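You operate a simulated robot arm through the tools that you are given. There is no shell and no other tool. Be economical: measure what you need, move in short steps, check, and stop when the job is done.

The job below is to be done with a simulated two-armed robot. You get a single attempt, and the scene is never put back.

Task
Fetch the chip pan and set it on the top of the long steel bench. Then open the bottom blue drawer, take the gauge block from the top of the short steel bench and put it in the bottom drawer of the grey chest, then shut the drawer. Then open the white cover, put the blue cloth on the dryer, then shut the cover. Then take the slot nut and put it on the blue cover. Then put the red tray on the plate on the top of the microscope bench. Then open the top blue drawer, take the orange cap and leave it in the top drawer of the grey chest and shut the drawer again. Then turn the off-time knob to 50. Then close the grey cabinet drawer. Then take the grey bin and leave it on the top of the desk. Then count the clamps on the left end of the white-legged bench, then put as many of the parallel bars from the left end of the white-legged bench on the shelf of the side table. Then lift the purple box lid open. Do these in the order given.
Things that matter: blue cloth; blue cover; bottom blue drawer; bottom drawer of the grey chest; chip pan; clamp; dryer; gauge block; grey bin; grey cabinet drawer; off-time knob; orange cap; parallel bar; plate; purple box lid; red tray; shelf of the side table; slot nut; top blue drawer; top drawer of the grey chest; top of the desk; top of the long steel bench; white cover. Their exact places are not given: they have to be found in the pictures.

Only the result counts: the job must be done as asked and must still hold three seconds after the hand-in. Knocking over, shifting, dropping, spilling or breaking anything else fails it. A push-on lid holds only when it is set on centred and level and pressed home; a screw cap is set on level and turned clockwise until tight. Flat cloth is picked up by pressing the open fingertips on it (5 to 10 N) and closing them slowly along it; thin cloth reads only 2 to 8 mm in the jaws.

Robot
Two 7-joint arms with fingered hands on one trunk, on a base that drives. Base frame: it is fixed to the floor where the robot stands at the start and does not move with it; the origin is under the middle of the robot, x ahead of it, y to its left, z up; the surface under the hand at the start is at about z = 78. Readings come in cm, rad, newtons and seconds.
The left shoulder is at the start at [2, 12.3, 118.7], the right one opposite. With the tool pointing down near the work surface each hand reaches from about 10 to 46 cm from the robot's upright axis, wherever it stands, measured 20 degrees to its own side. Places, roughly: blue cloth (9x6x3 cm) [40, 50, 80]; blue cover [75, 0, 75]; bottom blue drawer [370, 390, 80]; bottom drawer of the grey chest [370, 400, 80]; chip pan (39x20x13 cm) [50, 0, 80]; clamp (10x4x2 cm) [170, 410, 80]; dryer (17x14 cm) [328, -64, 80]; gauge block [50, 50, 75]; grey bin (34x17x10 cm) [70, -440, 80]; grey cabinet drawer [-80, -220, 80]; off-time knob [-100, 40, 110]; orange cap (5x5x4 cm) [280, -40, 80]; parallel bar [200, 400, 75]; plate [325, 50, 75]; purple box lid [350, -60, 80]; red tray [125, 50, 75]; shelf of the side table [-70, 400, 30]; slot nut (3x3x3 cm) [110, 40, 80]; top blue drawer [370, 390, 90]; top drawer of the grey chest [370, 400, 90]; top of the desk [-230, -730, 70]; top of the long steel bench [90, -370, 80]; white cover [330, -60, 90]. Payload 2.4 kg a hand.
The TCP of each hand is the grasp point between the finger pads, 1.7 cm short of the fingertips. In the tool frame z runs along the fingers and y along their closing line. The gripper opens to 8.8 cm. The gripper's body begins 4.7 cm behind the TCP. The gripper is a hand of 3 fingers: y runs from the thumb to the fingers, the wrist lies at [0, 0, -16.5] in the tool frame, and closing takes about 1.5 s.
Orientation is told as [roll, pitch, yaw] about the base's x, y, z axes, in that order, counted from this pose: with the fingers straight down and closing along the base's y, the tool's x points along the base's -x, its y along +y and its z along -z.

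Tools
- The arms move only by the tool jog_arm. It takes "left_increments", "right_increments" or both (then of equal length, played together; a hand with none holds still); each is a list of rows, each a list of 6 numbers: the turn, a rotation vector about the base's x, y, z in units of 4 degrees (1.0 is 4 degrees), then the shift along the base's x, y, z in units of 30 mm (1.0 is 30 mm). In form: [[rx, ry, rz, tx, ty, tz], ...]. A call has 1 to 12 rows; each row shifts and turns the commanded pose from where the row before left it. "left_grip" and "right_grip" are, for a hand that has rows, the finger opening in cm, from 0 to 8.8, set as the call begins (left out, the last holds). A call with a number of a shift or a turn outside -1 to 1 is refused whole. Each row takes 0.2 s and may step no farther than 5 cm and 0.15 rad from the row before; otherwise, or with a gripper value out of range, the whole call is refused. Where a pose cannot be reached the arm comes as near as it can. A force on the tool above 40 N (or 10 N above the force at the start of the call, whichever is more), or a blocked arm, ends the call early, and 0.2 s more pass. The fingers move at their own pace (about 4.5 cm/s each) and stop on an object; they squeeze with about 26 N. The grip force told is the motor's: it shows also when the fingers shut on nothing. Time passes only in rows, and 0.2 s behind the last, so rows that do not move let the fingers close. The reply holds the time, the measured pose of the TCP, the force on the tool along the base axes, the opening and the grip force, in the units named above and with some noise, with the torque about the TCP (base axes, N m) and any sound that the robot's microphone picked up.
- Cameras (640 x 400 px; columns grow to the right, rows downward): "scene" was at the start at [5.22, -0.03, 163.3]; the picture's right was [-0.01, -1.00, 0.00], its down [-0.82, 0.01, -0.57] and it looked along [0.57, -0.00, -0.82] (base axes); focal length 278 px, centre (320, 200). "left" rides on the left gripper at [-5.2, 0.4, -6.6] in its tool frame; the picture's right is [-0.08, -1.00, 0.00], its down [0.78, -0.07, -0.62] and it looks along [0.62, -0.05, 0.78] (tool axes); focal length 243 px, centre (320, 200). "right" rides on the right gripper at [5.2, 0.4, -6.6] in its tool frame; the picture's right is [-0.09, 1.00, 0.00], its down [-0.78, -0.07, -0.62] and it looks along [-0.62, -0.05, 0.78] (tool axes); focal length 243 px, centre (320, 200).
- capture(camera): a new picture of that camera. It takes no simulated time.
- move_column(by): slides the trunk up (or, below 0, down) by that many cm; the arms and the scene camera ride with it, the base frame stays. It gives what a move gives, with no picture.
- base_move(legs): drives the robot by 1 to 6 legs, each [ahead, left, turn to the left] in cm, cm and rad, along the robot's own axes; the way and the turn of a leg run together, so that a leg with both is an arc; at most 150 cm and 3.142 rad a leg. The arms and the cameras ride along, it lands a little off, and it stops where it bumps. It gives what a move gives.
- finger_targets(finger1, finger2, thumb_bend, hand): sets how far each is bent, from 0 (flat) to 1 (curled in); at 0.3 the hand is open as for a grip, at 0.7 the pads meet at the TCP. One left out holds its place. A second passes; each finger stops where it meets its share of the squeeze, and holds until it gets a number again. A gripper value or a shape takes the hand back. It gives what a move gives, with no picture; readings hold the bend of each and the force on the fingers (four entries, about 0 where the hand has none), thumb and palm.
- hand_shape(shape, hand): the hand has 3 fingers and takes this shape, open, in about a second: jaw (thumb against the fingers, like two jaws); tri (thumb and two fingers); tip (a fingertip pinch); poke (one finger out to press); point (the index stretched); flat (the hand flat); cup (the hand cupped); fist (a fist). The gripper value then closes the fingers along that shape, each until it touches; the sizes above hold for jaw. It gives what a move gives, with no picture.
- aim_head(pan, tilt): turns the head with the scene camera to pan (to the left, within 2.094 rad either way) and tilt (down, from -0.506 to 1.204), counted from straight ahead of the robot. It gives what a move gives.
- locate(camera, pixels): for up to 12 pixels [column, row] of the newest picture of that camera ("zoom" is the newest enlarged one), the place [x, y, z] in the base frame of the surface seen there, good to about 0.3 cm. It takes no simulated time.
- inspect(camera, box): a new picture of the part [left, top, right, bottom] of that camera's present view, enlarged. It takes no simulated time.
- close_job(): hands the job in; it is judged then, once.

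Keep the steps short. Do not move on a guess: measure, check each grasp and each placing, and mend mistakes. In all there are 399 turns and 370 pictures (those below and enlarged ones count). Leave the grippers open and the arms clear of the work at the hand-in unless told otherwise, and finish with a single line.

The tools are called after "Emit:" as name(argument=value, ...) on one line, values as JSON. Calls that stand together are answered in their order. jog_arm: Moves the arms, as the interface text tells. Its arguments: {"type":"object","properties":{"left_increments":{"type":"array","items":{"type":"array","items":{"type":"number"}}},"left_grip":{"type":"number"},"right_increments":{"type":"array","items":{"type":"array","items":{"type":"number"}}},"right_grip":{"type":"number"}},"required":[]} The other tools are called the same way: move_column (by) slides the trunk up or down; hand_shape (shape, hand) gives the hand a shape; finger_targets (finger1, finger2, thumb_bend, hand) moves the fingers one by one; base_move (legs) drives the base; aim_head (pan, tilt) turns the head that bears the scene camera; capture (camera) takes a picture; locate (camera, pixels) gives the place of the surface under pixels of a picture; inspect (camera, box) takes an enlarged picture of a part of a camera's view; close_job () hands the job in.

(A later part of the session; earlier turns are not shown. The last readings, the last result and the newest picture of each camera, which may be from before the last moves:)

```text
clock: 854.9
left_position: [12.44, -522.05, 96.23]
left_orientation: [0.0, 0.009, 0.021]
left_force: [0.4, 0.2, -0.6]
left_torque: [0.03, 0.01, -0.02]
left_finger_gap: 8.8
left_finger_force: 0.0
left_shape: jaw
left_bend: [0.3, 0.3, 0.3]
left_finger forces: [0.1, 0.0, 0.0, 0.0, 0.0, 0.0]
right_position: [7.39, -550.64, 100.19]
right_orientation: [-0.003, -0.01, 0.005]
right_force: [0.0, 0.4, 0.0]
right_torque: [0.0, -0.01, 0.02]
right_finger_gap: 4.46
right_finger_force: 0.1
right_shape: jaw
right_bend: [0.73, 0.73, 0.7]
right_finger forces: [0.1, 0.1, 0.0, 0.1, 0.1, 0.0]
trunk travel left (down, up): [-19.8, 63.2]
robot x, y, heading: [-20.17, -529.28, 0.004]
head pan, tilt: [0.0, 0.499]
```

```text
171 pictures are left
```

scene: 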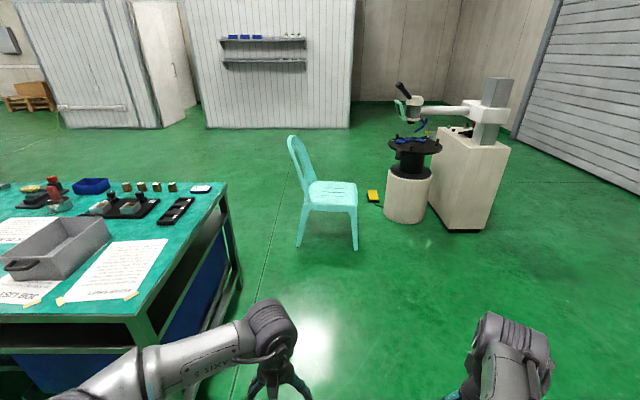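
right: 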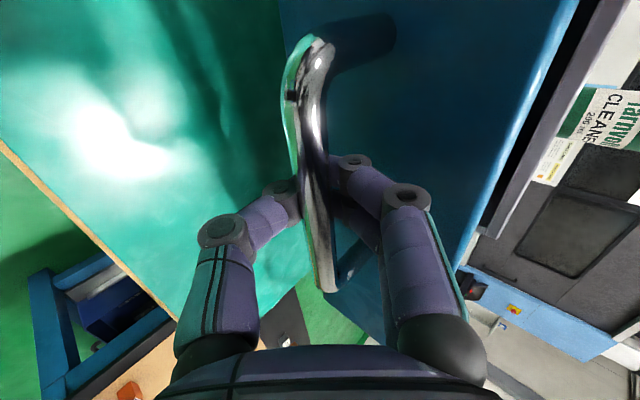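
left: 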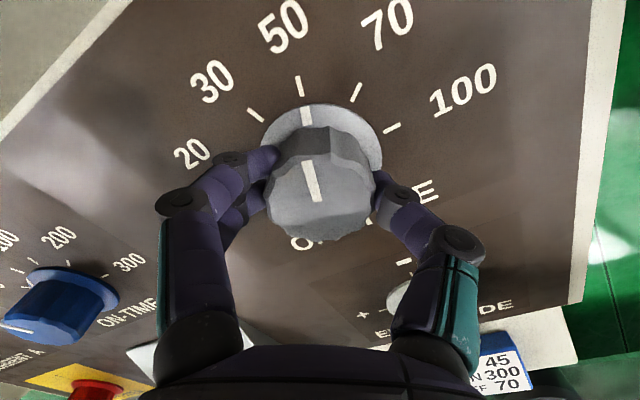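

Emit:
locate(camera="scene", pixels=[[297, 245], [356, 248], [305, 195], [240, 285], [20, 265], [100, 222], [50, 245], [60, 225], [222, 188], [385, 215]])

Emit:
base_move(legs=[[86, 0, 0], [0, 0, 1.567]])

Emit:
aim_head(pan=0, tilt=0.75)

Emit:
capture(camera="scene")

```text
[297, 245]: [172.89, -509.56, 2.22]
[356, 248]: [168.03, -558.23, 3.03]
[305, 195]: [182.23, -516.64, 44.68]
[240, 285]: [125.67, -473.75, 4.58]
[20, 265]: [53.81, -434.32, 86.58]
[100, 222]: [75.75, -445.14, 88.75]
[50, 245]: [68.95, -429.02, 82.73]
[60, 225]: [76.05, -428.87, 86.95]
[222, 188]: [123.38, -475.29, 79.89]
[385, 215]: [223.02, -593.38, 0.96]
```

```text
clock: 863.2
left_position: [59.08, -496.41, 96.1]
left_orientation: [-0.001, 0.009, 1.576]
left_force: [0.2, 0.6, -0.6]
left_torque: [0.0, 0.03, -0.01]
left_finger_gap: 8.8
left_finger_force: 0.1
left_shape: jaw
left_bend: [0.3, 0.3, 0.3]
left_finger forces: [0.0, 0.0, 0.0, 0.0, 0.1, 0.0]
right_position: [87.43, -501.71, 100.4]
right_orientation: [-0.007, -0.011, 1.562]
right_force: [-0.4, -0.2, -0.5]
right_torque: [-0.01, 0.01, -0.02]
right_finger_gap: 4.43
right_finger_force: 0.0
right_shape: jaw
right_bend: [0.73, 0.73, 0.7]
right_finger forces: [0.0, 0.0, 0.0, 0.1, 0.0, 0.1]
trunk travel left (down, up): [-19.8, 63.2]
robot x, y, heading: [65.6, -529.03, 1.56]
head pan, tilt: [0.0, 0.499]
```

```text
clock: 864.0
left_position: [59.01, -496.35, 96.12]
left_orientation: [0.0, 0.008, 1.575]
left_force: [-0.1, -0.8, -0.3]
left_torque: [0.01, -0.01, 0.02]
left_finger_gap: 8.81
left_finger_force: 0.0
left_shape: jaw
left_bend: [0.3, 0.3, 0.3]
left_finger forces: [0.0, 0.0, 0.1, 0.0, 0.0, 0.0]
right_position: [87.51, -501.73, 100.23]
right_orientation: [-0.005, -0.01, 1.56]
right_force: [-0.2, -0.3, -0.4]
right_torque: [-0.01, -0.01, 0.02]
right_finger_gap: 4.46
right_finger_force: 0.0
right_shape: jaw
right_bend: [0.73, 0.73, 0.7]
right_finger forces: [0.0, 0.1, 0.0, 0.0, 0.0, 0.0]
trunk travel left (down, up): [-19.8, 63.2]
robot x, y, heading: [65.57, -528.98, 1.561]
head pan, tilt: [0.0, 0.75]
```

```text
170 pictures are left
```

scene: 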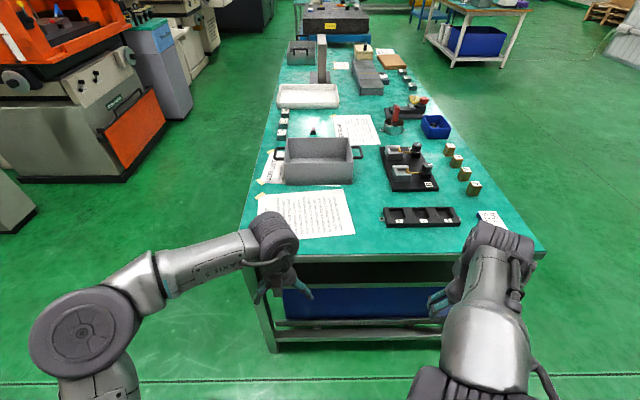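

Now measure the bin handles from here.

Emit:
inspect(camera="scene", box=[250, 110, 390, 210])

Emit:
locate(camera="zoom", pixels=[[112, 175], [110, 165], [112, 185], [453, 168], [455, 178], [440, 160], [150, 115], [405, 112], [145, 210], [410, 210], [280, 190], [280, 300]])

```text
4.00 times, centred on (320, 160) of scene
```

zoom: 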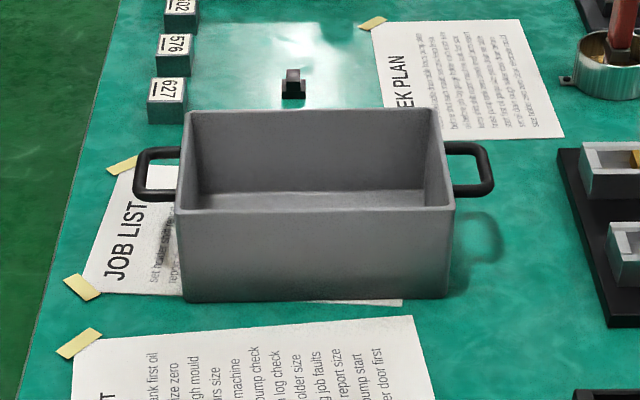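

```text
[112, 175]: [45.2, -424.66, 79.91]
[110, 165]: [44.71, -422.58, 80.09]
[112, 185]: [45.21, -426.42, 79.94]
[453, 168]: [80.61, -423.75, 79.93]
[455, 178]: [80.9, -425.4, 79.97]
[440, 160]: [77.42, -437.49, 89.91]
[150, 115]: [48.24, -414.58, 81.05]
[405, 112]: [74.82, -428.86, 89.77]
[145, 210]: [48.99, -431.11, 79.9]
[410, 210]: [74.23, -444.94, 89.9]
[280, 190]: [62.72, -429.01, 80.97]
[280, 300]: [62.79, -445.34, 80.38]
```

Emit:
locate(camera="zoom", pixels=[[139, 175], [141, 160], [141, 190], [488, 172], [485, 155], [487, 188], [160, 152], [160, 197], [460, 190], [180, 205]])

```text
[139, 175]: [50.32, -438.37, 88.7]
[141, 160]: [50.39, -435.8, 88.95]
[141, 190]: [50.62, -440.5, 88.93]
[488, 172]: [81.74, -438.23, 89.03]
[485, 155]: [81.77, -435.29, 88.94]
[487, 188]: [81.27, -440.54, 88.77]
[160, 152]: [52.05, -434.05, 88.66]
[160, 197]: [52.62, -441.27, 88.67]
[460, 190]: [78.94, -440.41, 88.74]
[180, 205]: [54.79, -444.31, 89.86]
```

Bars: left (50.4, −438.2, 88.5), right (81.6, −438, 88.5). Tilt both hands 50° forward, then drive in.

Emit:
jog_arm(left_increments=[[1, 0, 0, -0.2, 0.2, 0.2], [1, 0, 0, -0.2, 0.2, 0.2], [1, 0, 0, -0.2, 0.2, 0.2], [1, 0, 0, -0.2, 0.2, 0.2], [1, 0, 0, -0.2, 0.2, 0], [1, 0, 0, -0.2, 0.2, 0], [1, 0, 0, -0.2, 0.2, 0], [1, 0, 0, -0.2, 0.2, 0], [1, 0, 0, -0.2, 0.2, 0], [1, 0, 0, -0.2, 0.2, 0], [1, 0, 0, -0.2, 0.2, 0], [1, 0, 0, -0.2, 0.2, 0]], right_increments=[[1, 0, 0, -0.15, 0.35, 0], [1, 0, 0, -0.15, 0.35, 0], [1, 0, 0, -0.15, 0.35, 0], [1, 0, 0, -0.15, 0.35, 0], [1, 0, 0, -0.1, 0.35, 0], [1, 0, 0, 0, 0.35, 0], [1, 0, 0, 0, 0.35, 0], [1, 0, 0, 0, 0.35, 0], [1, 0, 0, 0, 0.35, 0], [1, 0, 0, 0, 0.35, 0], [1, 0, 0, 0, 0.35, 0], [1, 0, 0, 0, 0.35, 0]], left_grip=3.4, right_grip=3.4)

Emit:
base_move(legs=[[24, 0, 0.01]])

Emit:
capture(camera="scene")

```text
clock: 866.5
left_position: [51.7, -489.2, 98.63]
left_orientation: [-0.007, -0.828, 1.579]
left_force: [0.0, 0.1, 0.5]
left_torque: [0.01, 0.0, -0.02]
left_finger_gap: 3.43
left_finger_force: 0.0
left_shape: jaw
left_bend: [0.73, 0.73, 0.7]
left_finger forces: [0.1, 0.0, 0.0, 0.0, 0.1, 0.0]
right_position: [85.91, -488.34, 100.13]
right_orientation: [0.008, -0.852, 1.554]
right_force: [0.0, 0.2, -0.6]
right_torque: [0.01, 0.02, -0.04]
right_finger_gap: 3.48
right_finger_force: 0.1
right_shape: jaw
right_bend: [0.73, 0.73, 0.7]
right_finger forces: [0.0, 0.1, 0.1, 0.1, 0.0, 0.1]
right hand out of reach, approached as far as the arm can: row 2, 4
trunk travel left (down, up): [-19.8, 63.2]
robot x, y, heading: [65.46, -528.85, 1.554]
head pan, tilt: [0.0, 0.75]
```

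```text
clock: 868.3
left_position: [51.5, -465.27, 98.61]
left_orientation: [-0.008, -0.828, 1.587]
left_force: [0.2, 0.5, -0.1]
left_torque: [0.02, 0.02, 0.03]
left_finger_gap: 3.45
left_finger_force: 0.1
left_shape: jaw
left_bend: [0.73, 0.73, 0.7]
left_finger forces: [0.0, 0.1, 0.0, 0.0, 0.0, 0.0]
right_position: [85.7, -464.29, 100.2]
right_orientation: [0.009, -0.848, 1.562]
right_force: [-0.1, -0.3, -0.4]
right_torque: [0.02, -0.02, -0.01]
right_finger_gap: 3.46
right_finger_force: 0.0
right_shape: jaw
right_bend: [0.73, 0.73, 0.7]
right_finger forces: [0.1, 0.1, 0.0, 0.0, 0.0, 0.1]
trunk travel left (down, up): [-19.8, 63.2]
robot x, y, heading: [65.52, -505.45, 1.568]
head pan, tilt: [0.0, 0.75]
```

```text
168 pictures are left
```

scene: 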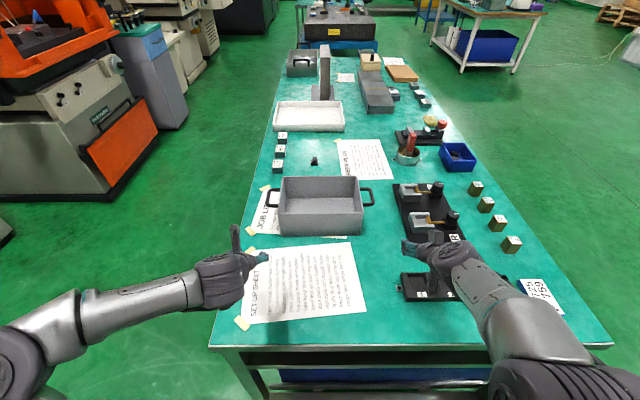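

Emit:
locate(camera="scene", pixels=[[393, 186], [412, 240], [405, 188], [415, 218], [425, 185], [440, 225], [452, 215], [438, 186], [368, 195], [272, 197]])

Emit:
inspect(camera="scene", box=[340, 150, 500, 260])

```text
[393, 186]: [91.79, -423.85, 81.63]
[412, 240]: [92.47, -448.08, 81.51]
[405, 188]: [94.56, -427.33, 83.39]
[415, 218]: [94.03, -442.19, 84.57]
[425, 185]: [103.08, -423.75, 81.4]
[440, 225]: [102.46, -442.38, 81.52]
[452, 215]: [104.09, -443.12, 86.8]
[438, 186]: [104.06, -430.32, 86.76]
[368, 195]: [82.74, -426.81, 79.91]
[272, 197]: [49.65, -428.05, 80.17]
```

```text
3.64 times, centred on (420, 205) of scene
```

zoom: 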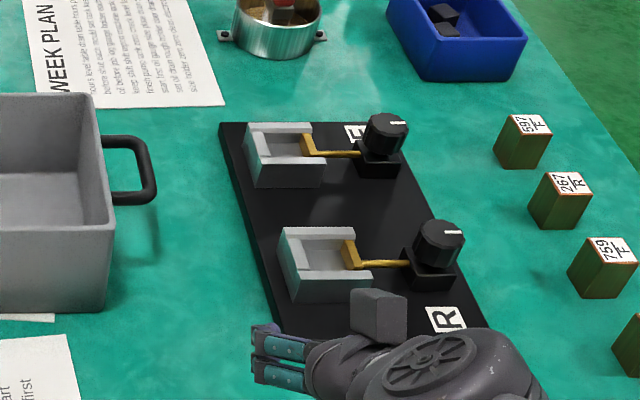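

Emit:
base_move(legs=[[7.5, 0, 0.002]])

Emit:
jog_arm(left_increments=[[0, 0, -0.1, -0.1, 0.9, -0.2], [0, 0, -0.1, -0.1, 0.9, -0.2], [0, 0, 0, -0.1, 0.9, -0.3], [0, 0, 0, -0.1, 0.9, -0.4], [0, 0, 0, -0.1, 0.9, -0.4]], right_increments=[[0, 0, 0.1, -0.25, 0.85, -0.3], [0, 0, 0, -0.25, 0.85, -0.4], [0, 0, 0, -0.25, 0.85, -0.4], [0, 0, 0, -0.25, 0.85, -0.5], [0, 0, 0, -0.2, 0.85, -0.5]])

Emit:
capture(camera="left")

Emit:
capture(camera="right")

```text
clock: 869.4
left_position: [51.38, -457.78, 98.54]
left_orientation: [-0.007, -0.829, 1.59]
left_force: [0.2, -0.1, 0.4]
left_torque: [0.0, 0.03, 0.02]
left_finger_gap: 3.44
left_finger_force: 0.0
left_shape: jaw
left_bend: [0.73, 0.73, 0.7]
left_finger forces: [0.1, 0.0, 0.0, 0.0, 0.0, 0.0]
right_position: [85.63, -456.7, 100.03]
right_orientation: [0.007, -0.848, 1.564]
right_force: [0.4, 0.2, 1.5]
right_torque: [0.0, 0.0, 0.0]
right_finger_gap: 3.44
right_finger_force: 0.0
right_shape: jaw
right_bend: [0.73, 0.73, 0.7]
right_finger forces: [0.1, 0.0, 0.1, 0.0, 0.1, 0.0]
trunk travel left (down, up): [-19.8, 63.2]
robot x, y, heading: [65.63, -497.48, 1.57]
head pan, tilt: [0.0, 0.75]
```

```text
clock: 870.6
left_position: [49.97, -444.19, 94.06]
left_orientation: [-0.008, -0.83, 1.576]
left_force: [0.0, -0.5, -0.6]
left_torque: [0.02, 0.01, -0.01]
left_finger_gap: 3.48
left_finger_force: 0.0
left_shape: jaw
left_bend: [0.73, 0.73, 0.7]
left_finger forces: [0.0, 0.0, 0.1, 0.0, 0.0, 0.0]
right_position: [82.02, -443.89, 93.6]
right_orientation: [0.009, -0.848, 1.57]
right_force: [-0.1, -0.7, -0.3]
right_torque: [-0.01, 0.0, 0.0]
right_finger_gap: 3.44
right_finger_force: 0.0
right_shape: jaw
right_bend: [0.73, 0.73, 0.7]
right_finger forces: [0.1, 0.0, 0.0, 0.0, 0.0, 0.0]
trunk travel left (down, up): [-19.8, 63.2]
robot x, y, heading: [65.5, -497.21, 1.568]
head pan, tilt: [0.0, 0.75]
```

```text
166 pictures are left
```

left: 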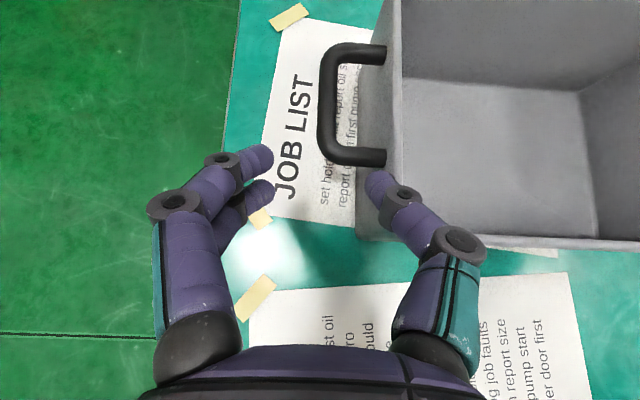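

```text
165 pictures are left
```

right: 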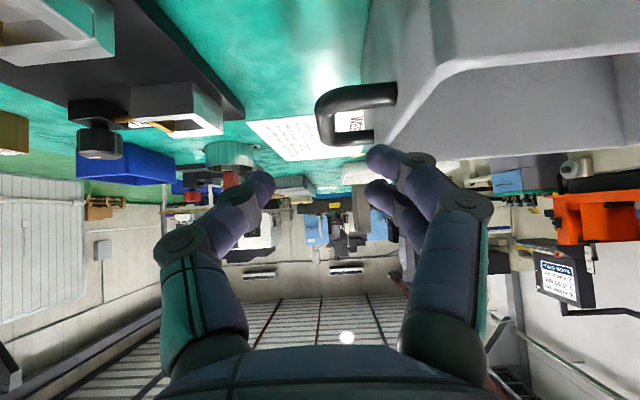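

Both bars lie on the finger axes. Advance 8 cm along them.

Emit:
jog_arm(left_increments=[[0, 0, 0, 0, 0.66, -0.6], [0, 0, 0, 0, 0.66, -0.6], [0, 0, 0, 0, 0.66, -0.6]], right_increments=[[0, 0, 0, 0, 0.63, -0.56], [0, 0, 0, 0, 0.63, -0.56], [0, 0, 0, 0, 0.63, -0.56]])

Emit:
capture(camera="left")

Emit:
capture(camera="right")

```text
clock: 871.4
left_position: [49.93, -438.57, 88.92]
left_orientation: [-0.009, -0.834, 1.58]
left_force: [-7.2, 1.3, 9.3]
left_torque: [-0.13, -0.45, -0.09]
left_finger_gap: 3.25
left_finger_force: 0.2
left_shape: jaw
left_bend: [0.73, 0.73, 0.7]
left_finger forces: [0.0, 0.1, 0.1, 0.0, 11.1, 0.0]
right_position: [82.01, -438.46, 89.05]
right_orientation: [0.008, -0.857, 1.569]
right_force: [8.4, 0.3, 15.0]
right_torque: [-0.2, 0.58, 0.14]
right_finger_gap: 3.33
right_finger_force: 0.0
right_shape: jaw
right_bend: [0.73, 0.73, 0.7]
right_finger forces: [21.2, 0.0, 0.0, 0.1, 0.0, 0.1]
trunk travel left (down, up): [-19.8, 63.2]
robot x, y, heading: [65.82, -497.23, 1.563]
head pan, tilt: [0.0, 0.75]
```

```text
164 pictures are left
```

left: 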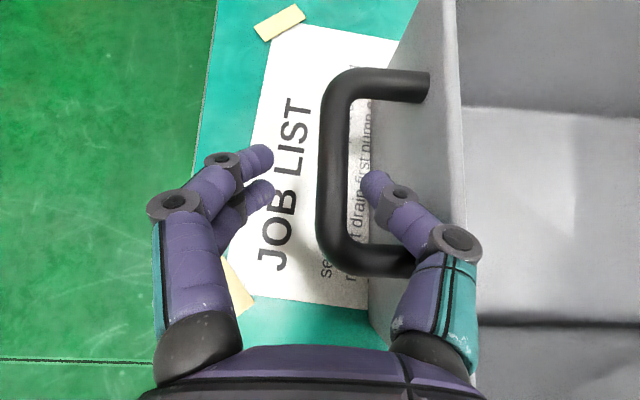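

```text
163 pictures are left
```

right: 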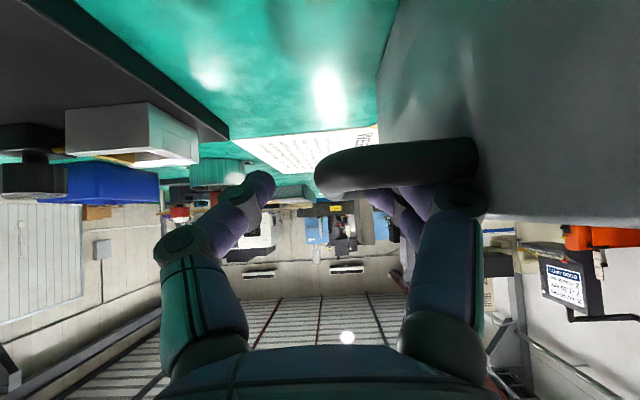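

The finger knuckles touch the near posts of the handles. Raise 0.7 cm and shift 0.8 forward.

Emit:
jog_arm(left_increments=[[0, 0, 0, 0, 0, 0.25], [0, 0, 0, 0, 0.25, 0]], right_increments=[[0, 0, 0, 0, 0, 0.25], [0, 0, 0, 0, 0.25, 0]])

Emit:
inspect(camera="scene", box=[230, 150, 410, 270])

```text
clock: 872.0
left_position: [49.99, -437.74, 89.4]
left_orientation: [-0.006, -0.828, 1.575]
left_force: [0.9, 0.3, 0.1]
left_torque: [0.01, 0.0, -0.01]
left_finger_gap: 3.4
left_finger_force: 0.0
left_shape: jaw
left_bend: [0.73, 0.73, 0.7]
left_finger forces: [0.0, 0.1, 0.0, 0.0, 0.0, 0.0]
right_position: [81.99, -437.6, 89.5]
right_orientation: [0.008, -0.844, 1.572]
right_force: [0.7, 1.1, 1.0]
right_torque: [-0.01, 0.0, 0.01]
right_finger_gap: 3.38
right_finger_force: 0.1
right_shape: jaw
right_bend: [0.73, 0.73, 0.7]
right_finger forces: [1.2, 0.1, 0.0, 0.0, 0.1, 0.0]
trunk travel left (down, up): [-19.8, 63.2]
robot x, y, heading: [65.74, -497.18, 1.571]
head pan, tilt: [0.0, 0.75]
```

```text
3.33 times, centred on (320, 210) of scene
```

zoom: 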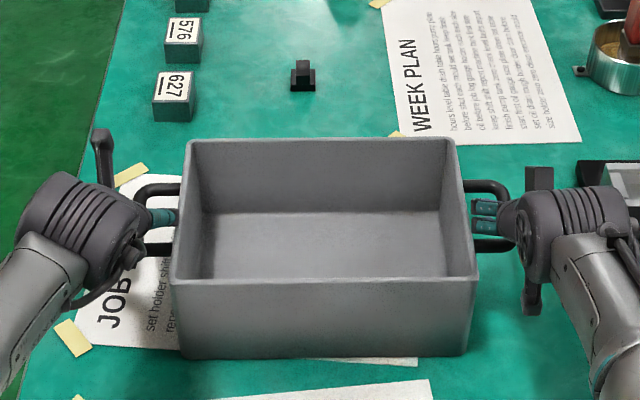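

Emit:
jog_arm(left_increments=[[0, 0, 0, 0, 0.08, -0.13], [0, 0, 0, 0, 0, 0]], right_increments=[[0, 0, 0, 0, 0.08, -0.13], [0, 0, 0, 0, 0, 0]])

Emit:
jog_arm(left_increments=[[0, 0, 0, 0, 0, 0], [0, 0, 0, 0, 0, 0], [0, 0, 0, 0, 0, 0], [0, 0, 0, 0, 0, 0], [0, 0, 0, 0, 0, 0], [0, 0, 0, 0, 0, 0]], right_increments=[[0, 0, 0, 0, 0, 0], [0, 0, 0, 0, 0, 0], [0, 0, 0, 0, 0, 0], [0, 0, 0, 0, 0, 0], [0, 0, 0, 0, 0, 0], [0, 0, 0, 0, 0, 0]], left_grip=0, right_grip=0)

Emit:
capture(camera="left")

Emit:
capture(camera="right")

```text
clock: 872.6
left_position: [49.9, -437.36, 89.01]
left_orientation: [-0.007, -0.83, 1.579]
left_force: [-2.9, 0.3, 2.7]
left_torque: [-0.05, -0.18, -0.01]
left_finger_gap: 3.35
left_finger_force: 0.0
left_shape: jaw
left_bend: [0.73, 0.73, 0.7]
left_finger forces: [0.0, 0.0, 0.0, 0.1, 4.2, 0.0]
right_position: [82.09, -437.43, 89.21]
right_orientation: [0.008, -0.848, 1.57]
right_force: [2.9, -1.5, -0.5]
right_torque: [-0.02, 0.02, 0.09]
right_finger_gap: 3.33
right_finger_force: 0.0
right_shape: jaw
right_bend: [0.73, 0.73, 0.7]
right_finger forces: [3.2, 0.0, 0.1, 0.0, 0.0, 0.0]
trunk travel left (down, up): [-19.8, 63.2]
robot x, y, heading: [65.46, -497.58, 1.572]
head pan, tilt: [0.0, 0.75]
```

```text
clock: 874.0
left_position: [49.89, -437.42, 89.11]
left_orientation: [-0.007, -0.829, 1.577]
left_force: [-4.4, 0.2, -0.2]
left_torque: [0.1, 0.03, 0.07]
left_finger_gap: 0.41
left_finger_force: 25.8
left_shape: jaw
left_bend: [0.63, 0.56, 0.71]
left_finger forces: [16.8, 12.5, 0.0, 0.1, 21.6, 0.1]
right_position: [82.01, -437.38, 89.09]
right_orientation: [0.007, -0.849, 1.572]
right_force: [3.4, 0.3, 1.0]
right_torque: [0.1, -0.01, 0.04]
right_finger_gap: 0.6
right_finger_force: 25.9
right_shape: jaw
right_bend: [0.75, 0.73, 0.68]
right_finger forces: [10.3, 13.3, 0.0, 0.0, 25.2, 0.1]
trunk travel left (down, up): [-19.8, 63.2]
robot x, y, heading: [65.63, -497.41, 1.571]
head pan, tilt: [0.0, 0.75]
```

```text
161 pictures are left
```

left: 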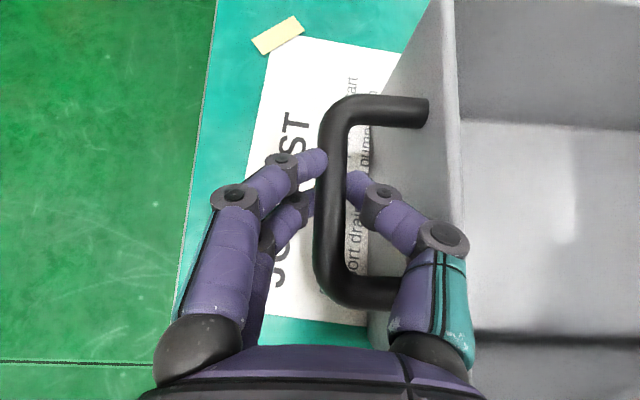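

```text
160 pictures are left
```

right: 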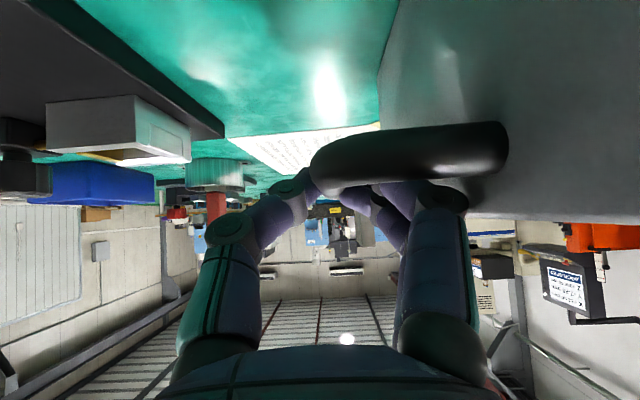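

Both grips bite. Lift 1.5 cm with the trunk and check.

Emit:
move_column(by=1.5)

Emit:
inspect(camera="scene", box=[230, 150, 410, 270])

```text
clock: 874.6
left_position: [49.95, -437.33, 90.39]
left_orientation: [-0.007, -0.826, 1.575]
left_force: [-4.8, -0.6, -3.7]
left_torque: [-0.01, 0.05, 0.09]
left_finger_gap: 0.41
left_finger_force: 26.1
left_shape: jaw
left_bend: [0.63, 0.56, 0.71]
left_finger forces: [15.0, 11.9, 0.0, 0.1, 22.2, 0.1]
right_position: [81.98, -437.23, 90.6]
right_orientation: [0.01, -0.848, 1.57]
right_force: [4.1, -0.1, -4.4]
right_torque: [-0.03, -0.04, 0.02]
right_finger_gap: 0.54
right_finger_force: 25.9
right_shape: jaw
right_bend: [0.75, 0.73, 0.68]
right_finger forces: [10.3, 11.5, 0.1, 0.1, 25.5, 0.0]
trunk travel left (down, up): [-21.3, 61.7]
robot x, y, heading: [65.68, -497.32, 1.574]
head pan, tilt: [0.0, 0.75]
```

```text
3.33 times, centred on (320, 210) of scene
```

zoom: 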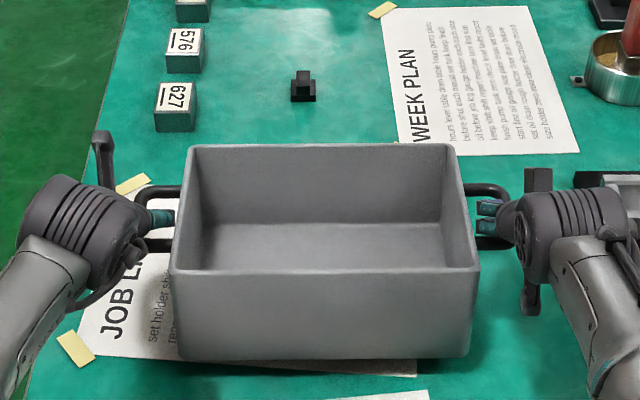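

Bin lifted level (4 N each). Raise 8 cm, back off, turn toward the desk and look.

Emit:
move_column(by=8)

Emit:
base_move(legs=[[-60, 0, 0], [0, 0, 1.57]])

Emit:
aim_head(pan=0.5, tilt=0.3)

Emit:
capture(camera="scene")

```text
clock: 875.8
left_position: [49.85, -437.45, 98.58]
left_orientation: [-0.007, -0.826, 1.576]
left_force: [-4.1, -0.2, -3.3]
left_torque: [0.05, 0.06, 0.06]
left_finger_gap: 0.41
left_finger_force: 26.1
left_shape: jaw
left_bend: [0.63, 0.56, 0.71]
left_finger forces: [15.3, 12.0, 0.0, 0.0, 22.1, 0.0]
right_position: [82.03, -437.34, 98.63]
right_orientation: [0.007, -0.848, 1.573]
right_force: [4.0, -0.1, -3.4]
right_torque: [0.0, -0.06, -0.03]
right_finger_gap: 0.56
right_finger_force: 25.9
right_shape: jaw
right_bend: [0.75, 0.73, 0.68]
right_finger forces: [10.5, 11.5, 0.1, 0.0, 25.5, 0.0]
trunk travel left (down, up): [-29.3, 53.7]
robot x, y, heading: [65.41, -497.6, 1.568]
head pan, tilt: [0.0, 0.75]
```

```text
clock: 883.0
left_position: [5.5, -573.06, 98.49]
left_orientation: [-0.007, -0.828, 3.138]
left_force: [0.2, -4.8, -2.7]
left_torque: [-0.02, 0.02, 0.08]
left_finger_gap: 0.41
left_finger_force: 25.5
left_shape: jaw
left_bend: [0.63, 0.56, 0.71]
left_finger forces: [15.8, 12.1, 0.1, 0.1, 23.1, 0.1]
right_position: [5.85, -541.07, 98.51]
right_orientation: [0.008, -0.848, 3.133]
right_force: [0.8, 3.9, -3.0]
right_torque: [0.05, -0.03, 0.03]
right_finger_gap: 0.53
right_finger_force: 26.0
right_shape: jaw
right_bend: [0.75, 0.73, 0.68]
right_finger forces: [10.4, 12.1, 0.1, 0.1, 25.2, 0.0]
trunk travel left (down, up): [-29.3, 53.7]
robot x, y, heading: [65.6, -557.84, 3.125]
head pan, tilt: [0.0, 0.75]
```

```text
clock: 883.9
left_position: [5.57, -573.08, 98.44]
left_orientation: [-0.006, -0.828, 3.138]
left_force: [-0.3, -2.9, -3.5]
left_torque: [-0.03, 0.01, 0.0]
left_finger_gap: 0.42
left_finger_force: 26.0
left_shape: jaw
left_bend: [0.63, 0.56, 0.71]
left_finger forces: [15.7, 12.0, 0.0, 0.0, 23.4, 0.0]
right_position: [5.69, -541.04, 98.53]
right_orientation: [0.008, -0.848, 3.133]
right_force: [0.5, 3.0, -3.3]
right_torque: [0.02, -0.04, 0.03]
right_finger_gap: 0.53
right_finger_force: 26.3
right_shape: jaw
right_bend: [0.75, 0.73, 0.68]
right_finger forces: [11.1, 12.4, 0.0, 0.0, 24.9, 0.0]
trunk travel left (down, up): [-29.3, 53.7]
robot x, y, heading: [65.62, -557.69, 3.133]
head pan, tilt: [0.499, 0.3]
```

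```text
158 pictures are left
```

scene: 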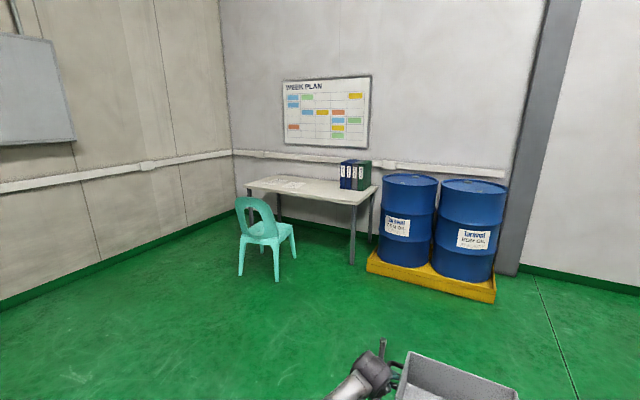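

Emit:
inspect(camera="scene", box=[220, 150, 400, 290])

Emit:
locate(camera="zoom", pixels=[[470, 200], [95, 120], [555, 125], [430, 130], [535, 130], [300, 145], [200, 135], [205, 270], [260, 290], [200, 360], [80, 310], [470, 320]])

```text
2.86 times, centred on (310, 220) of scene
```

zoom: 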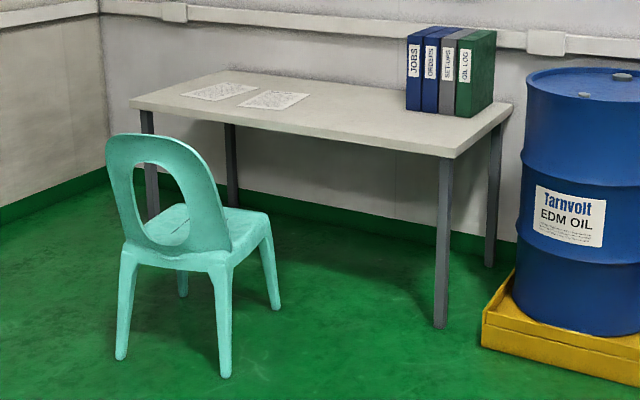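

```text
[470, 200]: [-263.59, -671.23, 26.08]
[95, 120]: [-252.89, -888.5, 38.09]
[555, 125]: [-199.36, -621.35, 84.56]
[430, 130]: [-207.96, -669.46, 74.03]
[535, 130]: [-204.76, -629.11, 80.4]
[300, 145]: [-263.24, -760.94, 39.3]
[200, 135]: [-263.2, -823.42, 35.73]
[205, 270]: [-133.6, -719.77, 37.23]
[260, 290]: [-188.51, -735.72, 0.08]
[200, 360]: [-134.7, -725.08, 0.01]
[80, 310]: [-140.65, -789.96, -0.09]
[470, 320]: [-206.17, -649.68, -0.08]
```

Emit:
locate(camera="zoom", pixels=[[415, 108], [490, 105], [465, 118], [450, 156], [512, 105], [130, 103], [380, 120], [300, 100], [350, 135], [225, 372], [120, 355]])

```text
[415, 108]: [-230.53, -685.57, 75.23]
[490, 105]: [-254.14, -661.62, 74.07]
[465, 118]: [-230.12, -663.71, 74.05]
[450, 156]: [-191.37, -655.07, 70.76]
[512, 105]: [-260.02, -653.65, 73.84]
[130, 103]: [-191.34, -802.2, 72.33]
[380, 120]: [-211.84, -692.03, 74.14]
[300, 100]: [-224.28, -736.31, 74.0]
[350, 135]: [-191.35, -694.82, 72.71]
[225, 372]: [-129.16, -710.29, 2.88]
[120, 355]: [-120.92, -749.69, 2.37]
```

Free desk spot: bin centre at (−212, −677), in front of the folders; chair legs are at y≤−710. Drive there.

Emit:
base_move(legs=[[0, 119, 0.008], [105, 0, 0], [60, 0, 0]])

Emit:
aim_head(pan=0, tilt=0.6)

Emit:
capture(camera="scene")

```text
clock: 897.9
left_position: [-160.04, -691.06, 98.47]
left_orientation: [-0.008, -0.827, 3.141]
left_force: [0.2, -5.2, -3.0]
left_torque: [-0.03, 0.04, 0.01]
left_finger_gap: 0.35
left_finger_force: 26.0
left_shape: jaw
left_bend: [0.62, 0.56, 0.71]
left_finger forces: [16.6, 12.6, 0.1, 0.0, 23.3, 0.0]
right_position: [-160.01, -658.87, 98.55]
right_orientation: [0.01, -0.847, 3.136]
right_force: [-0.6, 5.3, -3.4]
right_torque: [0.06, -0.02, 0.02]
right_finger_gap: 0.53
right_finger_force: 26.3
right_shape: jaw
right_bend: [0.75, 0.73, 0.68]
right_finger forces: [10.9, 12.3, 0.1, 0.0, 25.6, 0.0]
trunk travel left (down, up): [-29.3, 53.7]
robot x, y, heading: [-99.78, -675.67, 3.133]
head pan, tilt: [0.499, 0.3]
```

```text
clock: 898.8
left_position: [-159.96, -690.94, 98.45]
left_orientation: [-0.008, -0.828, 3.142]
left_force: [0.7, -2.4, -4.0]
left_torque: [-0.06, 0.02, 0.05]
left_finger_gap: 0.38
left_finger_force: 26.1
left_shape: jaw
left_bend: [0.63, 0.56, 0.71]
left_finger forces: [16.2, 12.3, 0.1, 0.0, 23.2, 0.0]
right_position: [-159.94, -658.92, 98.63]
right_orientation: [0.008, -0.848, 3.138]
right_force: [0.5, 2.2, -3.2]
right_torque: [0.02, -0.04, 0.01]
right_finger_gap: 0.53
right_finger_force: 26.8
right_shape: jaw
right_bend: [0.75, 0.73, 0.68]
right_finger forces: [11.5, 13.0, 0.0, 0.0, 24.8, 0.0]
trunk travel left (down, up): [-29.3, 53.7]
robot x, y, heading: [-99.98, -675.4, 3.13]
head pan, tilt: [0.0, 0.6]
```

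```text
156 pictures are left
```

scene: 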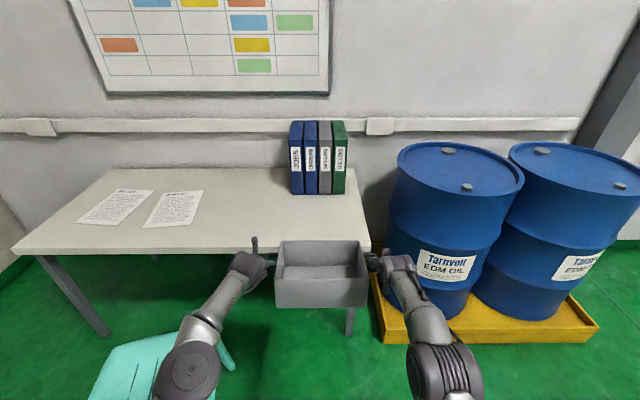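

Emit:
locate(camera="scene", pixels=[[400, 160], [390, 200], [420, 190], [420, 250], [372, 240], [400, 280], [300, 205], [210, 340], [160, 345], [235, 360], [365, 200]])

```text
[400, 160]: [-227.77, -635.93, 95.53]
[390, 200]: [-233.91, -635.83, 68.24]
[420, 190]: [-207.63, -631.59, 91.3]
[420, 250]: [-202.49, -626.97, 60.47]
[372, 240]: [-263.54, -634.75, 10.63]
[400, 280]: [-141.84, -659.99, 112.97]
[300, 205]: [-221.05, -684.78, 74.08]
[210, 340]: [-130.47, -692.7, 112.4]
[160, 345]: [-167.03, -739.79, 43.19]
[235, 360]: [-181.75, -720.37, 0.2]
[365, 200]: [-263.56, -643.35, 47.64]
```

Clearances fine. Drive ahead 52 and lower.

Emit:
base_move(legs=[[50, 0, 0.006]])

Emit:
move_column(by=-13)

Emit:
capture(camera="scene")

```text
clock: 901.8
left_position: [-209.68, -690.84, 98.49]
left_orientation: [-0.006, -0.829, -3.14]
left_force: [-0.3, -4.2, -3.3]
left_torque: [-0.05, 0.08, 0.01]
left_finger_gap: 0.38
left_finger_force: 26.1
left_shape: jaw
left_bend: [0.62, 0.56, 0.71]
left_finger forces: [16.7, 12.6, 0.1, 0.0, 23.0, 0.0]
right_position: [-209.68, -658.81, 98.58]
right_orientation: [0.008, -0.847, 3.14]
right_force: [-0.2, 3.7, -4.3]
right_torque: [-0.03, -0.02, -0.03]
right_finger_gap: 0.53
right_finger_force: 25.8
right_shape: jaw
right_bend: [0.75, 0.73, 0.68]
right_finger forces: [11.3, 12.4, 0.0, 0.1, 25.2, 0.1]
trunk travel left (down, up): [-29.3, 53.7]
robot x, y, heading: [-149.77, -675.78, 3.137]
head pan, tilt: [0.0, 0.6]
```

```text
clock: 903.4
left_position: [-209.6, -690.9, 85.46]
left_orientation: [-0.007, -0.825, -3.14]
left_force: [-0.8, -3.3, -3.8]
left_torque: [-0.03, 0.05, 0.04]
left_finger_gap: 0.41
left_finger_force: 26.1
left_shape: jaw
left_bend: [0.63, 0.56, 0.71]
left_finger forces: [16.6, 12.6, 0.1, 0.0, 23.1, 0.0]
right_position: [-209.63, -658.68, 85.47]
right_orientation: [0.005, -0.848, 3.14]
right_force: [0.2, 1.9, -3.3]
right_torque: [0.04, -0.02, -0.01]
right_finger_gap: 0.54
right_finger_force: 25.9
right_shape: jaw
right_bend: [0.75, 0.73, 0.68]
right_finger forces: [11.9, 13.1, 0.1, 0.0, 24.8, 0.1]
trunk travel left (down, up): [-16.3, 66.7]
robot x, y, heading: [-149.47, -675.21, 3.139]
head pan, tilt: [0.0, 0.6]
```

```text
155 pictures are left
```

scene: 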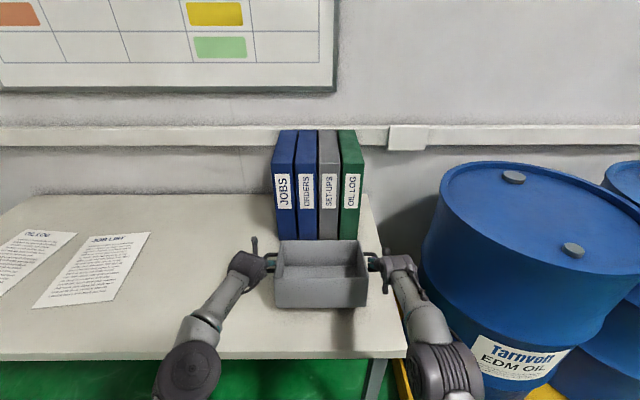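

Emit:
move_column(by=-1.9)

Emit:
move_column(by=-0.5)

Emit:
move_column(by=-0.3)

```text
clock: 904.0
left_position: [-209.66, -690.96, 83.6]
left_orientation: [-0.006, -0.827, -3.138]
left_force: [-0.2, -3.9, -3.2]
left_torque: [-0.05, 0.12, 0.06]
left_finger_gap: 0.4
left_finger_force: 26.3
left_shape: jaw
left_bend: [0.63, 0.55, 0.71]
left_finger forces: [18.3, 14.3, 0.0, 0.0, 23.0, 0.0]
right_position: [-209.54, -658.85, 83.71]
right_orientation: [0.006, -0.848, 3.141]
right_force: [0.2, 2.4, -2.8]
right_torque: [0.03, 0.05, 0.02]
right_finger_gap: 0.55
right_finger_force: 25.9
right_shape: jaw
right_bend: [0.75, 0.73, 0.68]
right_finger forces: [11.9, 14.2, 0.0, 0.0, 25.4, 0.0]
trunk travel left (down, up): [-14.4, 68.6]
robot x, y, heading: [-149.84, -675.43, 3.137]
head pan, tilt: [0.0, 0.6]
```

```text
clock: 904.5
left_position: [-209.68, -690.9, 83.14]
left_orientation: [-0.007, -0.827, -3.138]
left_force: [0.0, -2.9, -2.6]
left_torque: [-0.04, 0.12, 0.06]
left_finger_gap: 0.41
left_finger_force: 25.9
left_shape: jaw
left_bend: [0.63, 0.55, 0.71]
left_finger forces: [19.2, 14.9, 0.0, 0.0, 23.3, 0.0]
right_position: [-209.66, -658.86, 83.13]
right_orientation: [0.007, -0.848, 3.141]
right_force: [0.7, 3.3, -1.6]
right_torque: [0.0, 0.07, 0.0]
right_finger_gap: 0.5
right_finger_force: 25.6
right_shape: jaw
right_bend: [0.74, 0.73, 0.68]
right_finger forces: [11.9, 15.5, 0.1, 0.0, 26.2, 0.0]
trunk travel left (down, up): [-13.9, 69.1]
robot x, y, heading: [-149.81, -675.56, 3.14]
head pan, tilt: [0.0, 0.6]
```

```text
clock: 905.1
left_position: [-209.43, -690.96, 82.93]
left_orientation: [-0.007, -0.829, -3.138]
left_force: [-0.6, -3.5, -1.6]
left_torque: [-0.04, 0.15, 0.1]
left_finger_gap: 0.39
left_finger_force: 25.3
left_shape: jaw
left_bend: [0.63, 0.55, 0.71]
left_finger forces: [19.8, 14.0, 0.0, 0.1, 22.9, 0.0]
right_position: [-209.45, -658.69, 83.15]
right_orientation: [0.006, -0.854, 3.139]
right_force: [0.6, 3.2, 7.2]
right_torque: [-0.01, 0.17, 0.0]
right_finger_gap: 0.54
right_finger_force: 26.0
right_shape: jaw
right_bend: [0.74, 0.73, 0.68]
right_finger forces: [10.1, 18.6, 0.1, 0.0, 26.6, 0.0]
trunk travel left (down, up): [-13.6, 69.4]
robot x, y, heading: [-149.48, -675.07, 3.135]
head pan, tilt: [0.0, 0.6]
```

Emit:
inspect(camera="scene", box=[230, 210, 420, 330])

Emit:
locate(camera="zoom", pixels=[[165, 125], [455, 115], [155, 220], [465, 215], [300, 330], [160, 325], [460, 325]])

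```text
3.33 times, centred on (325, 270) of scene
```

zoom: 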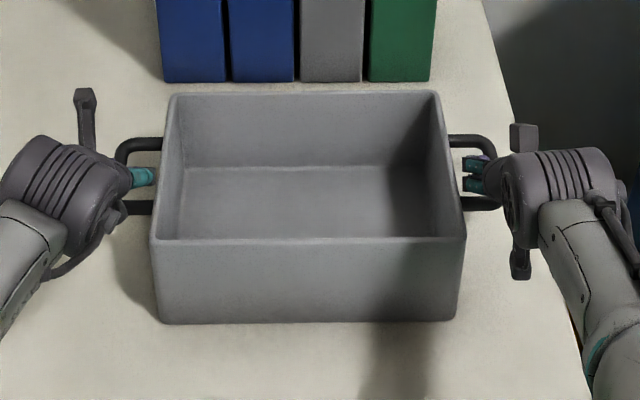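

```text
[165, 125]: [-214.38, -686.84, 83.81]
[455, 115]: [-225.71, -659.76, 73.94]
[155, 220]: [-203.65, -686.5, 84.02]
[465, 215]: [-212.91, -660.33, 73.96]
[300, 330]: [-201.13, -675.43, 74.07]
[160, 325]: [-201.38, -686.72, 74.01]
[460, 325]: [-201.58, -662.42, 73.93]
```

Bin rests on the desk (rim z 84). Open and withdraw along the fingers.

Emit:
jog_arm(left_increments=[[0, 0, 0, 0, 0, 0], [0, 0, 0, 0, 0, 0], [0, 0, 0, 0, 0, 0], [0, 0, 0, 0, 0, 0]], right_increments=[[0, 0, 0, 0, 0, 0], [0, 0, 0, 0, 0, 0], [0, 0, 0, 0, 0, 0], [0, 0, 0, 0, 0, 0]], left_grip=3.6, right_grip=3.6)

Emit:
jog_arm(left_increments=[[0, 0, 0, 0.2, 0, 0.4], [0, 0, 0, 0.3, 0, 0.5], [0, 0, 0, 0.6, 0, 0.6], [0, 0, 0, 0.6, 0, 0.6]], right_increments=[[0, 0, 0, 0.2, 0, 0.4], [0, 0, 0, 0.3, 0, 0.5], [0, 0, 0, 0.6, 0, 0.6], [0, 0, 0, 0.6, 0, 0.6]])

Emit:
capture(camera="scene")

```text
clock: 906.1
left_position: [-209.63, -690.87, 82.8]
left_orientation: [-0.008, -0.83, -3.138]
left_force: [0.1, -7.5, 3.5]
left_torque: [0.22, -0.06, -0.13]
left_finger_gap: 3.2
left_finger_force: 0.0
left_shape: jaw
left_bend: [0.73, 0.73, 0.7]
left_finger forces: [0.0, 0.1, 0.0, 0.1, 8.7, 0.1]
right_position: [-209.5, -658.78, 82.88]
right_orientation: [0.007, -0.847, 3.14]
right_force: [0.5, 5.5, -1.6]
right_torque: [0.03, 0.01, 0.16]
right_finger_gap: 3.32
right_finger_force: 0.1
right_shape: jaw
right_bend: [0.73, 0.73, 0.7]
right_finger forces: [5.5, 0.0, 0.1, 0.1, 0.1, 0.0]
trunk travel left (down, up): [-13.6, 69.4]
robot x, y, heading: [-149.19, -675.95, 3.138]
head pan, tilt: [0.0, 0.6]
```

```text
clock: 907.1
left_position: [-204.45, -690.93, 89.29]
left_orientation: [-0.006, -0.828, -3.137]
left_force: [-0.5, 0.9, -0.3]
left_torque: [0.01, -0.02, 0.01]
left_finger_gap: 3.58
left_finger_force: 0.0
left_shape: jaw
left_bend: [0.73, 0.73, 0.7]
left_finger forces: [0.0, 0.1, 0.1, 0.0, 0.1, 0.0]
right_position: [-204.43, -658.81, 89.24]
right_orientation: [0.009, -0.848, 3.139]
right_force: [-0.1, -0.1, 0.9]
right_torque: [0.03, -0.01, -0.01]
right_finger_gap: 3.54
right_finger_force: 0.1
right_shape: jaw
right_bend: [0.73, 0.73, 0.7]
right_finger forces: [0.1, 0.1, 0.0, 0.1, 0.0, 0.1]
trunk travel left (down, up): [-13.6, 69.4]
robot x, y, heading: [-149.38, -675.32, 3.139]
head pan, tilt: [0.0, 0.6]
```

```text
153 pictures are left
```

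scene: 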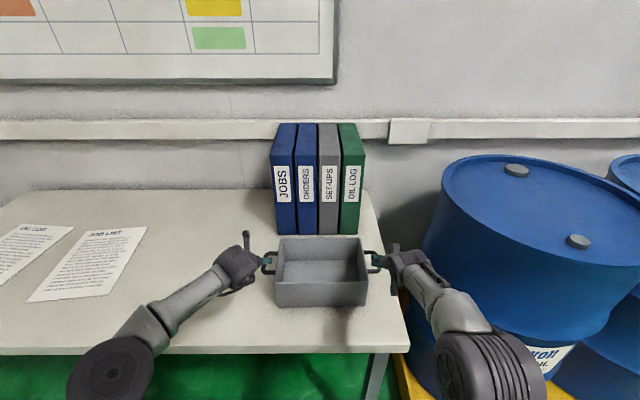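

Bin left on the desk. Rise, back away, straighten both hands.

Emit:
move_column(by=14)

Emit:
base_move(legs=[[-60, 0, 0]])

Emit:
jog_arm(left_increments=[[0, -1, 0, 0.6, 0, 0.2], [0, -1, 0, 0.6, 0, 0.2], [0, -1, 0, 0.6, 0, 0.2], [0, -1, 0, 0.6, 0, 0.2], [0, -1, 0, 0.6, 0, 0.2], [0, -1, 0, 0.6, 0, 0], [0, -1, 0, 0.6, 0, 0], [0, -1, 0, 0.6, 0, 0], [0, -1, 0, 0.4, 0, 0], [0, -1, 0, 0.4, 0, 0], [0, -1, 0, 0.4, 0, 0], [0, -0.9, 0, 0, 0, 0]], right_increments=[[0, -1, 0, 0.6, 0, 0.2], [0, -1, 0, 0.6, 0, 0.2], [0, -1, 0, 0.6, 0, 0.2], [0, -1, 0, 0.6, 0, 0.2], [0, -1, 0, 0.6, 0, 0.2], [0, -1, 0, 0.6, 0, 0], [0, -1, 0, 0.6, 0, 0], [0, -1, 0, 0.6, 0, 0], [0, -1, 0, 0.4, 0, 0], [0, -1, 0, 0.4, 0, 0], [0, -1, 0, 0.4, 0, 0], [0, -1, 0, 0, 0, 0]], left_grip=6, right_grip=6)

Emit:
capture(camera="scene")

```text
clock: 908.7
left_position: [-204.41, -690.82, 103.12]
left_orientation: [-0.006, -0.829, -3.14]
left_force: [0.0, 0.4, 0.3]
left_torque: [-0.01, -0.02, -0.02]
left_finger_gap: 3.55
left_finger_force: 0.1
left_shape: jaw
left_bend: [0.73, 0.73, 0.7]
left_finger forces: [0.1, 0.1, 0.0, 0.0, 0.0, 0.0]
right_position: [-204.43, -658.83, 103.25]
right_orientation: [0.01, -0.847, 3.14]
right_force: [0.3, 0.1, 0.2]
right_torque: [0.01, -0.01, -0.02]
right_finger_gap: 3.55
right_finger_force: 0.0
right_shape: jaw
right_bend: [0.73, 0.73, 0.7]
right_finger forces: [0.1, 0.0, 0.1, 0.0, 0.0, 0.1]
trunk travel left (down, up): [-27.6, 55.4]
robot x, y, heading: [-149.44, -675.61, 3.139]
head pan, tilt: [0.0, 0.6]
```

```text
clock: 912.1
left_position: [-144.57, -691.14, 103.06]
left_orientation: [-0.009, -0.83, -3.136]
left_force: [-0.8, -0.6, -0.7]
left_torque: [0.07, 0.0, 0.01]
left_finger_gap: 3.56
left_finger_force: 0.0
left_shape: jaw
left_bend: [0.73, 0.73, 0.7]
left_finger forces: [0.0, 0.1, 0.1, 0.0, 0.1, 0.0]
right_position: [-144.67, -659.06, 103.31]
right_orientation: [0.009, -0.849, -3.142]
right_force: [1.2, 0.3, -0.1]
right_torque: [0.02, 0.04, 0.02]
right_finger_gap: 3.55
right_finger_force: 0.0
right_shape: jaw
right_bend: [0.73, 0.73, 0.7]
right_finger forces: [0.0, 0.1, 0.0, 0.0, 0.1, 0.0]
trunk travel left (down, up): [-27.6, 55.4]
robot x, y, heading: [-89.62, -675.58, 3.141]
head pan, tilt: [0.0, 0.6]
```

```text
clock: 914.7
left_position: [-126.68, -691.19, 106.16]
left_orientation: [0.0, 0.002, -3.139]
left_force: [0.0, -0.1, 0.2]
left_torque: [0.0, 0.01, -0.01]
left_finger_gap: 5.97
left_finger_force: 0.0
left_shape: jaw
left_bend: [0.69, 0.69, 0.65]
left_finger forces: [0.1, 0.0, 0.1, 0.0, 0.1, 0.0]
right_position: [-126.87, -659.2, 106.25]
right_orientation: [0.008, -0.008, -3.142]
right_force: [-0.7, 1.0, -0.6]
right_torque: [-0.01, 0.01, -0.01]
right_finger_gap: 5.99
right_finger_force: 0.0
right_shape: jaw
right_bend: [0.69, 0.69, 0.65]
right_finger forces: [0.1, 0.0, 0.1, 0.1, 0.0, 0.1]
trunk travel left (down, up): [-27.6, 55.4]
robot x, y, heading: [-89.79, -675.22, 3.142]
head pan, tilt: [0.0, 0.6]
```

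```text
152 pictures are left
```

scene: 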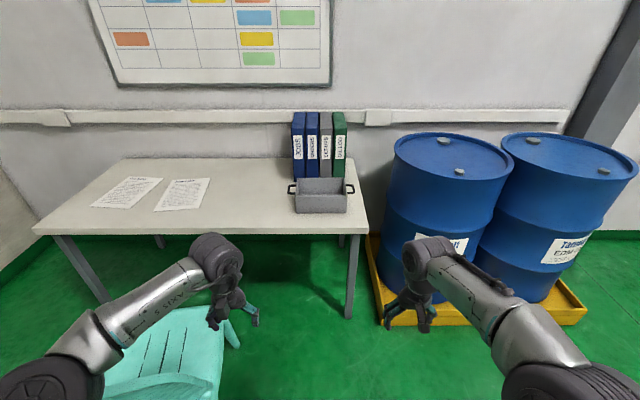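

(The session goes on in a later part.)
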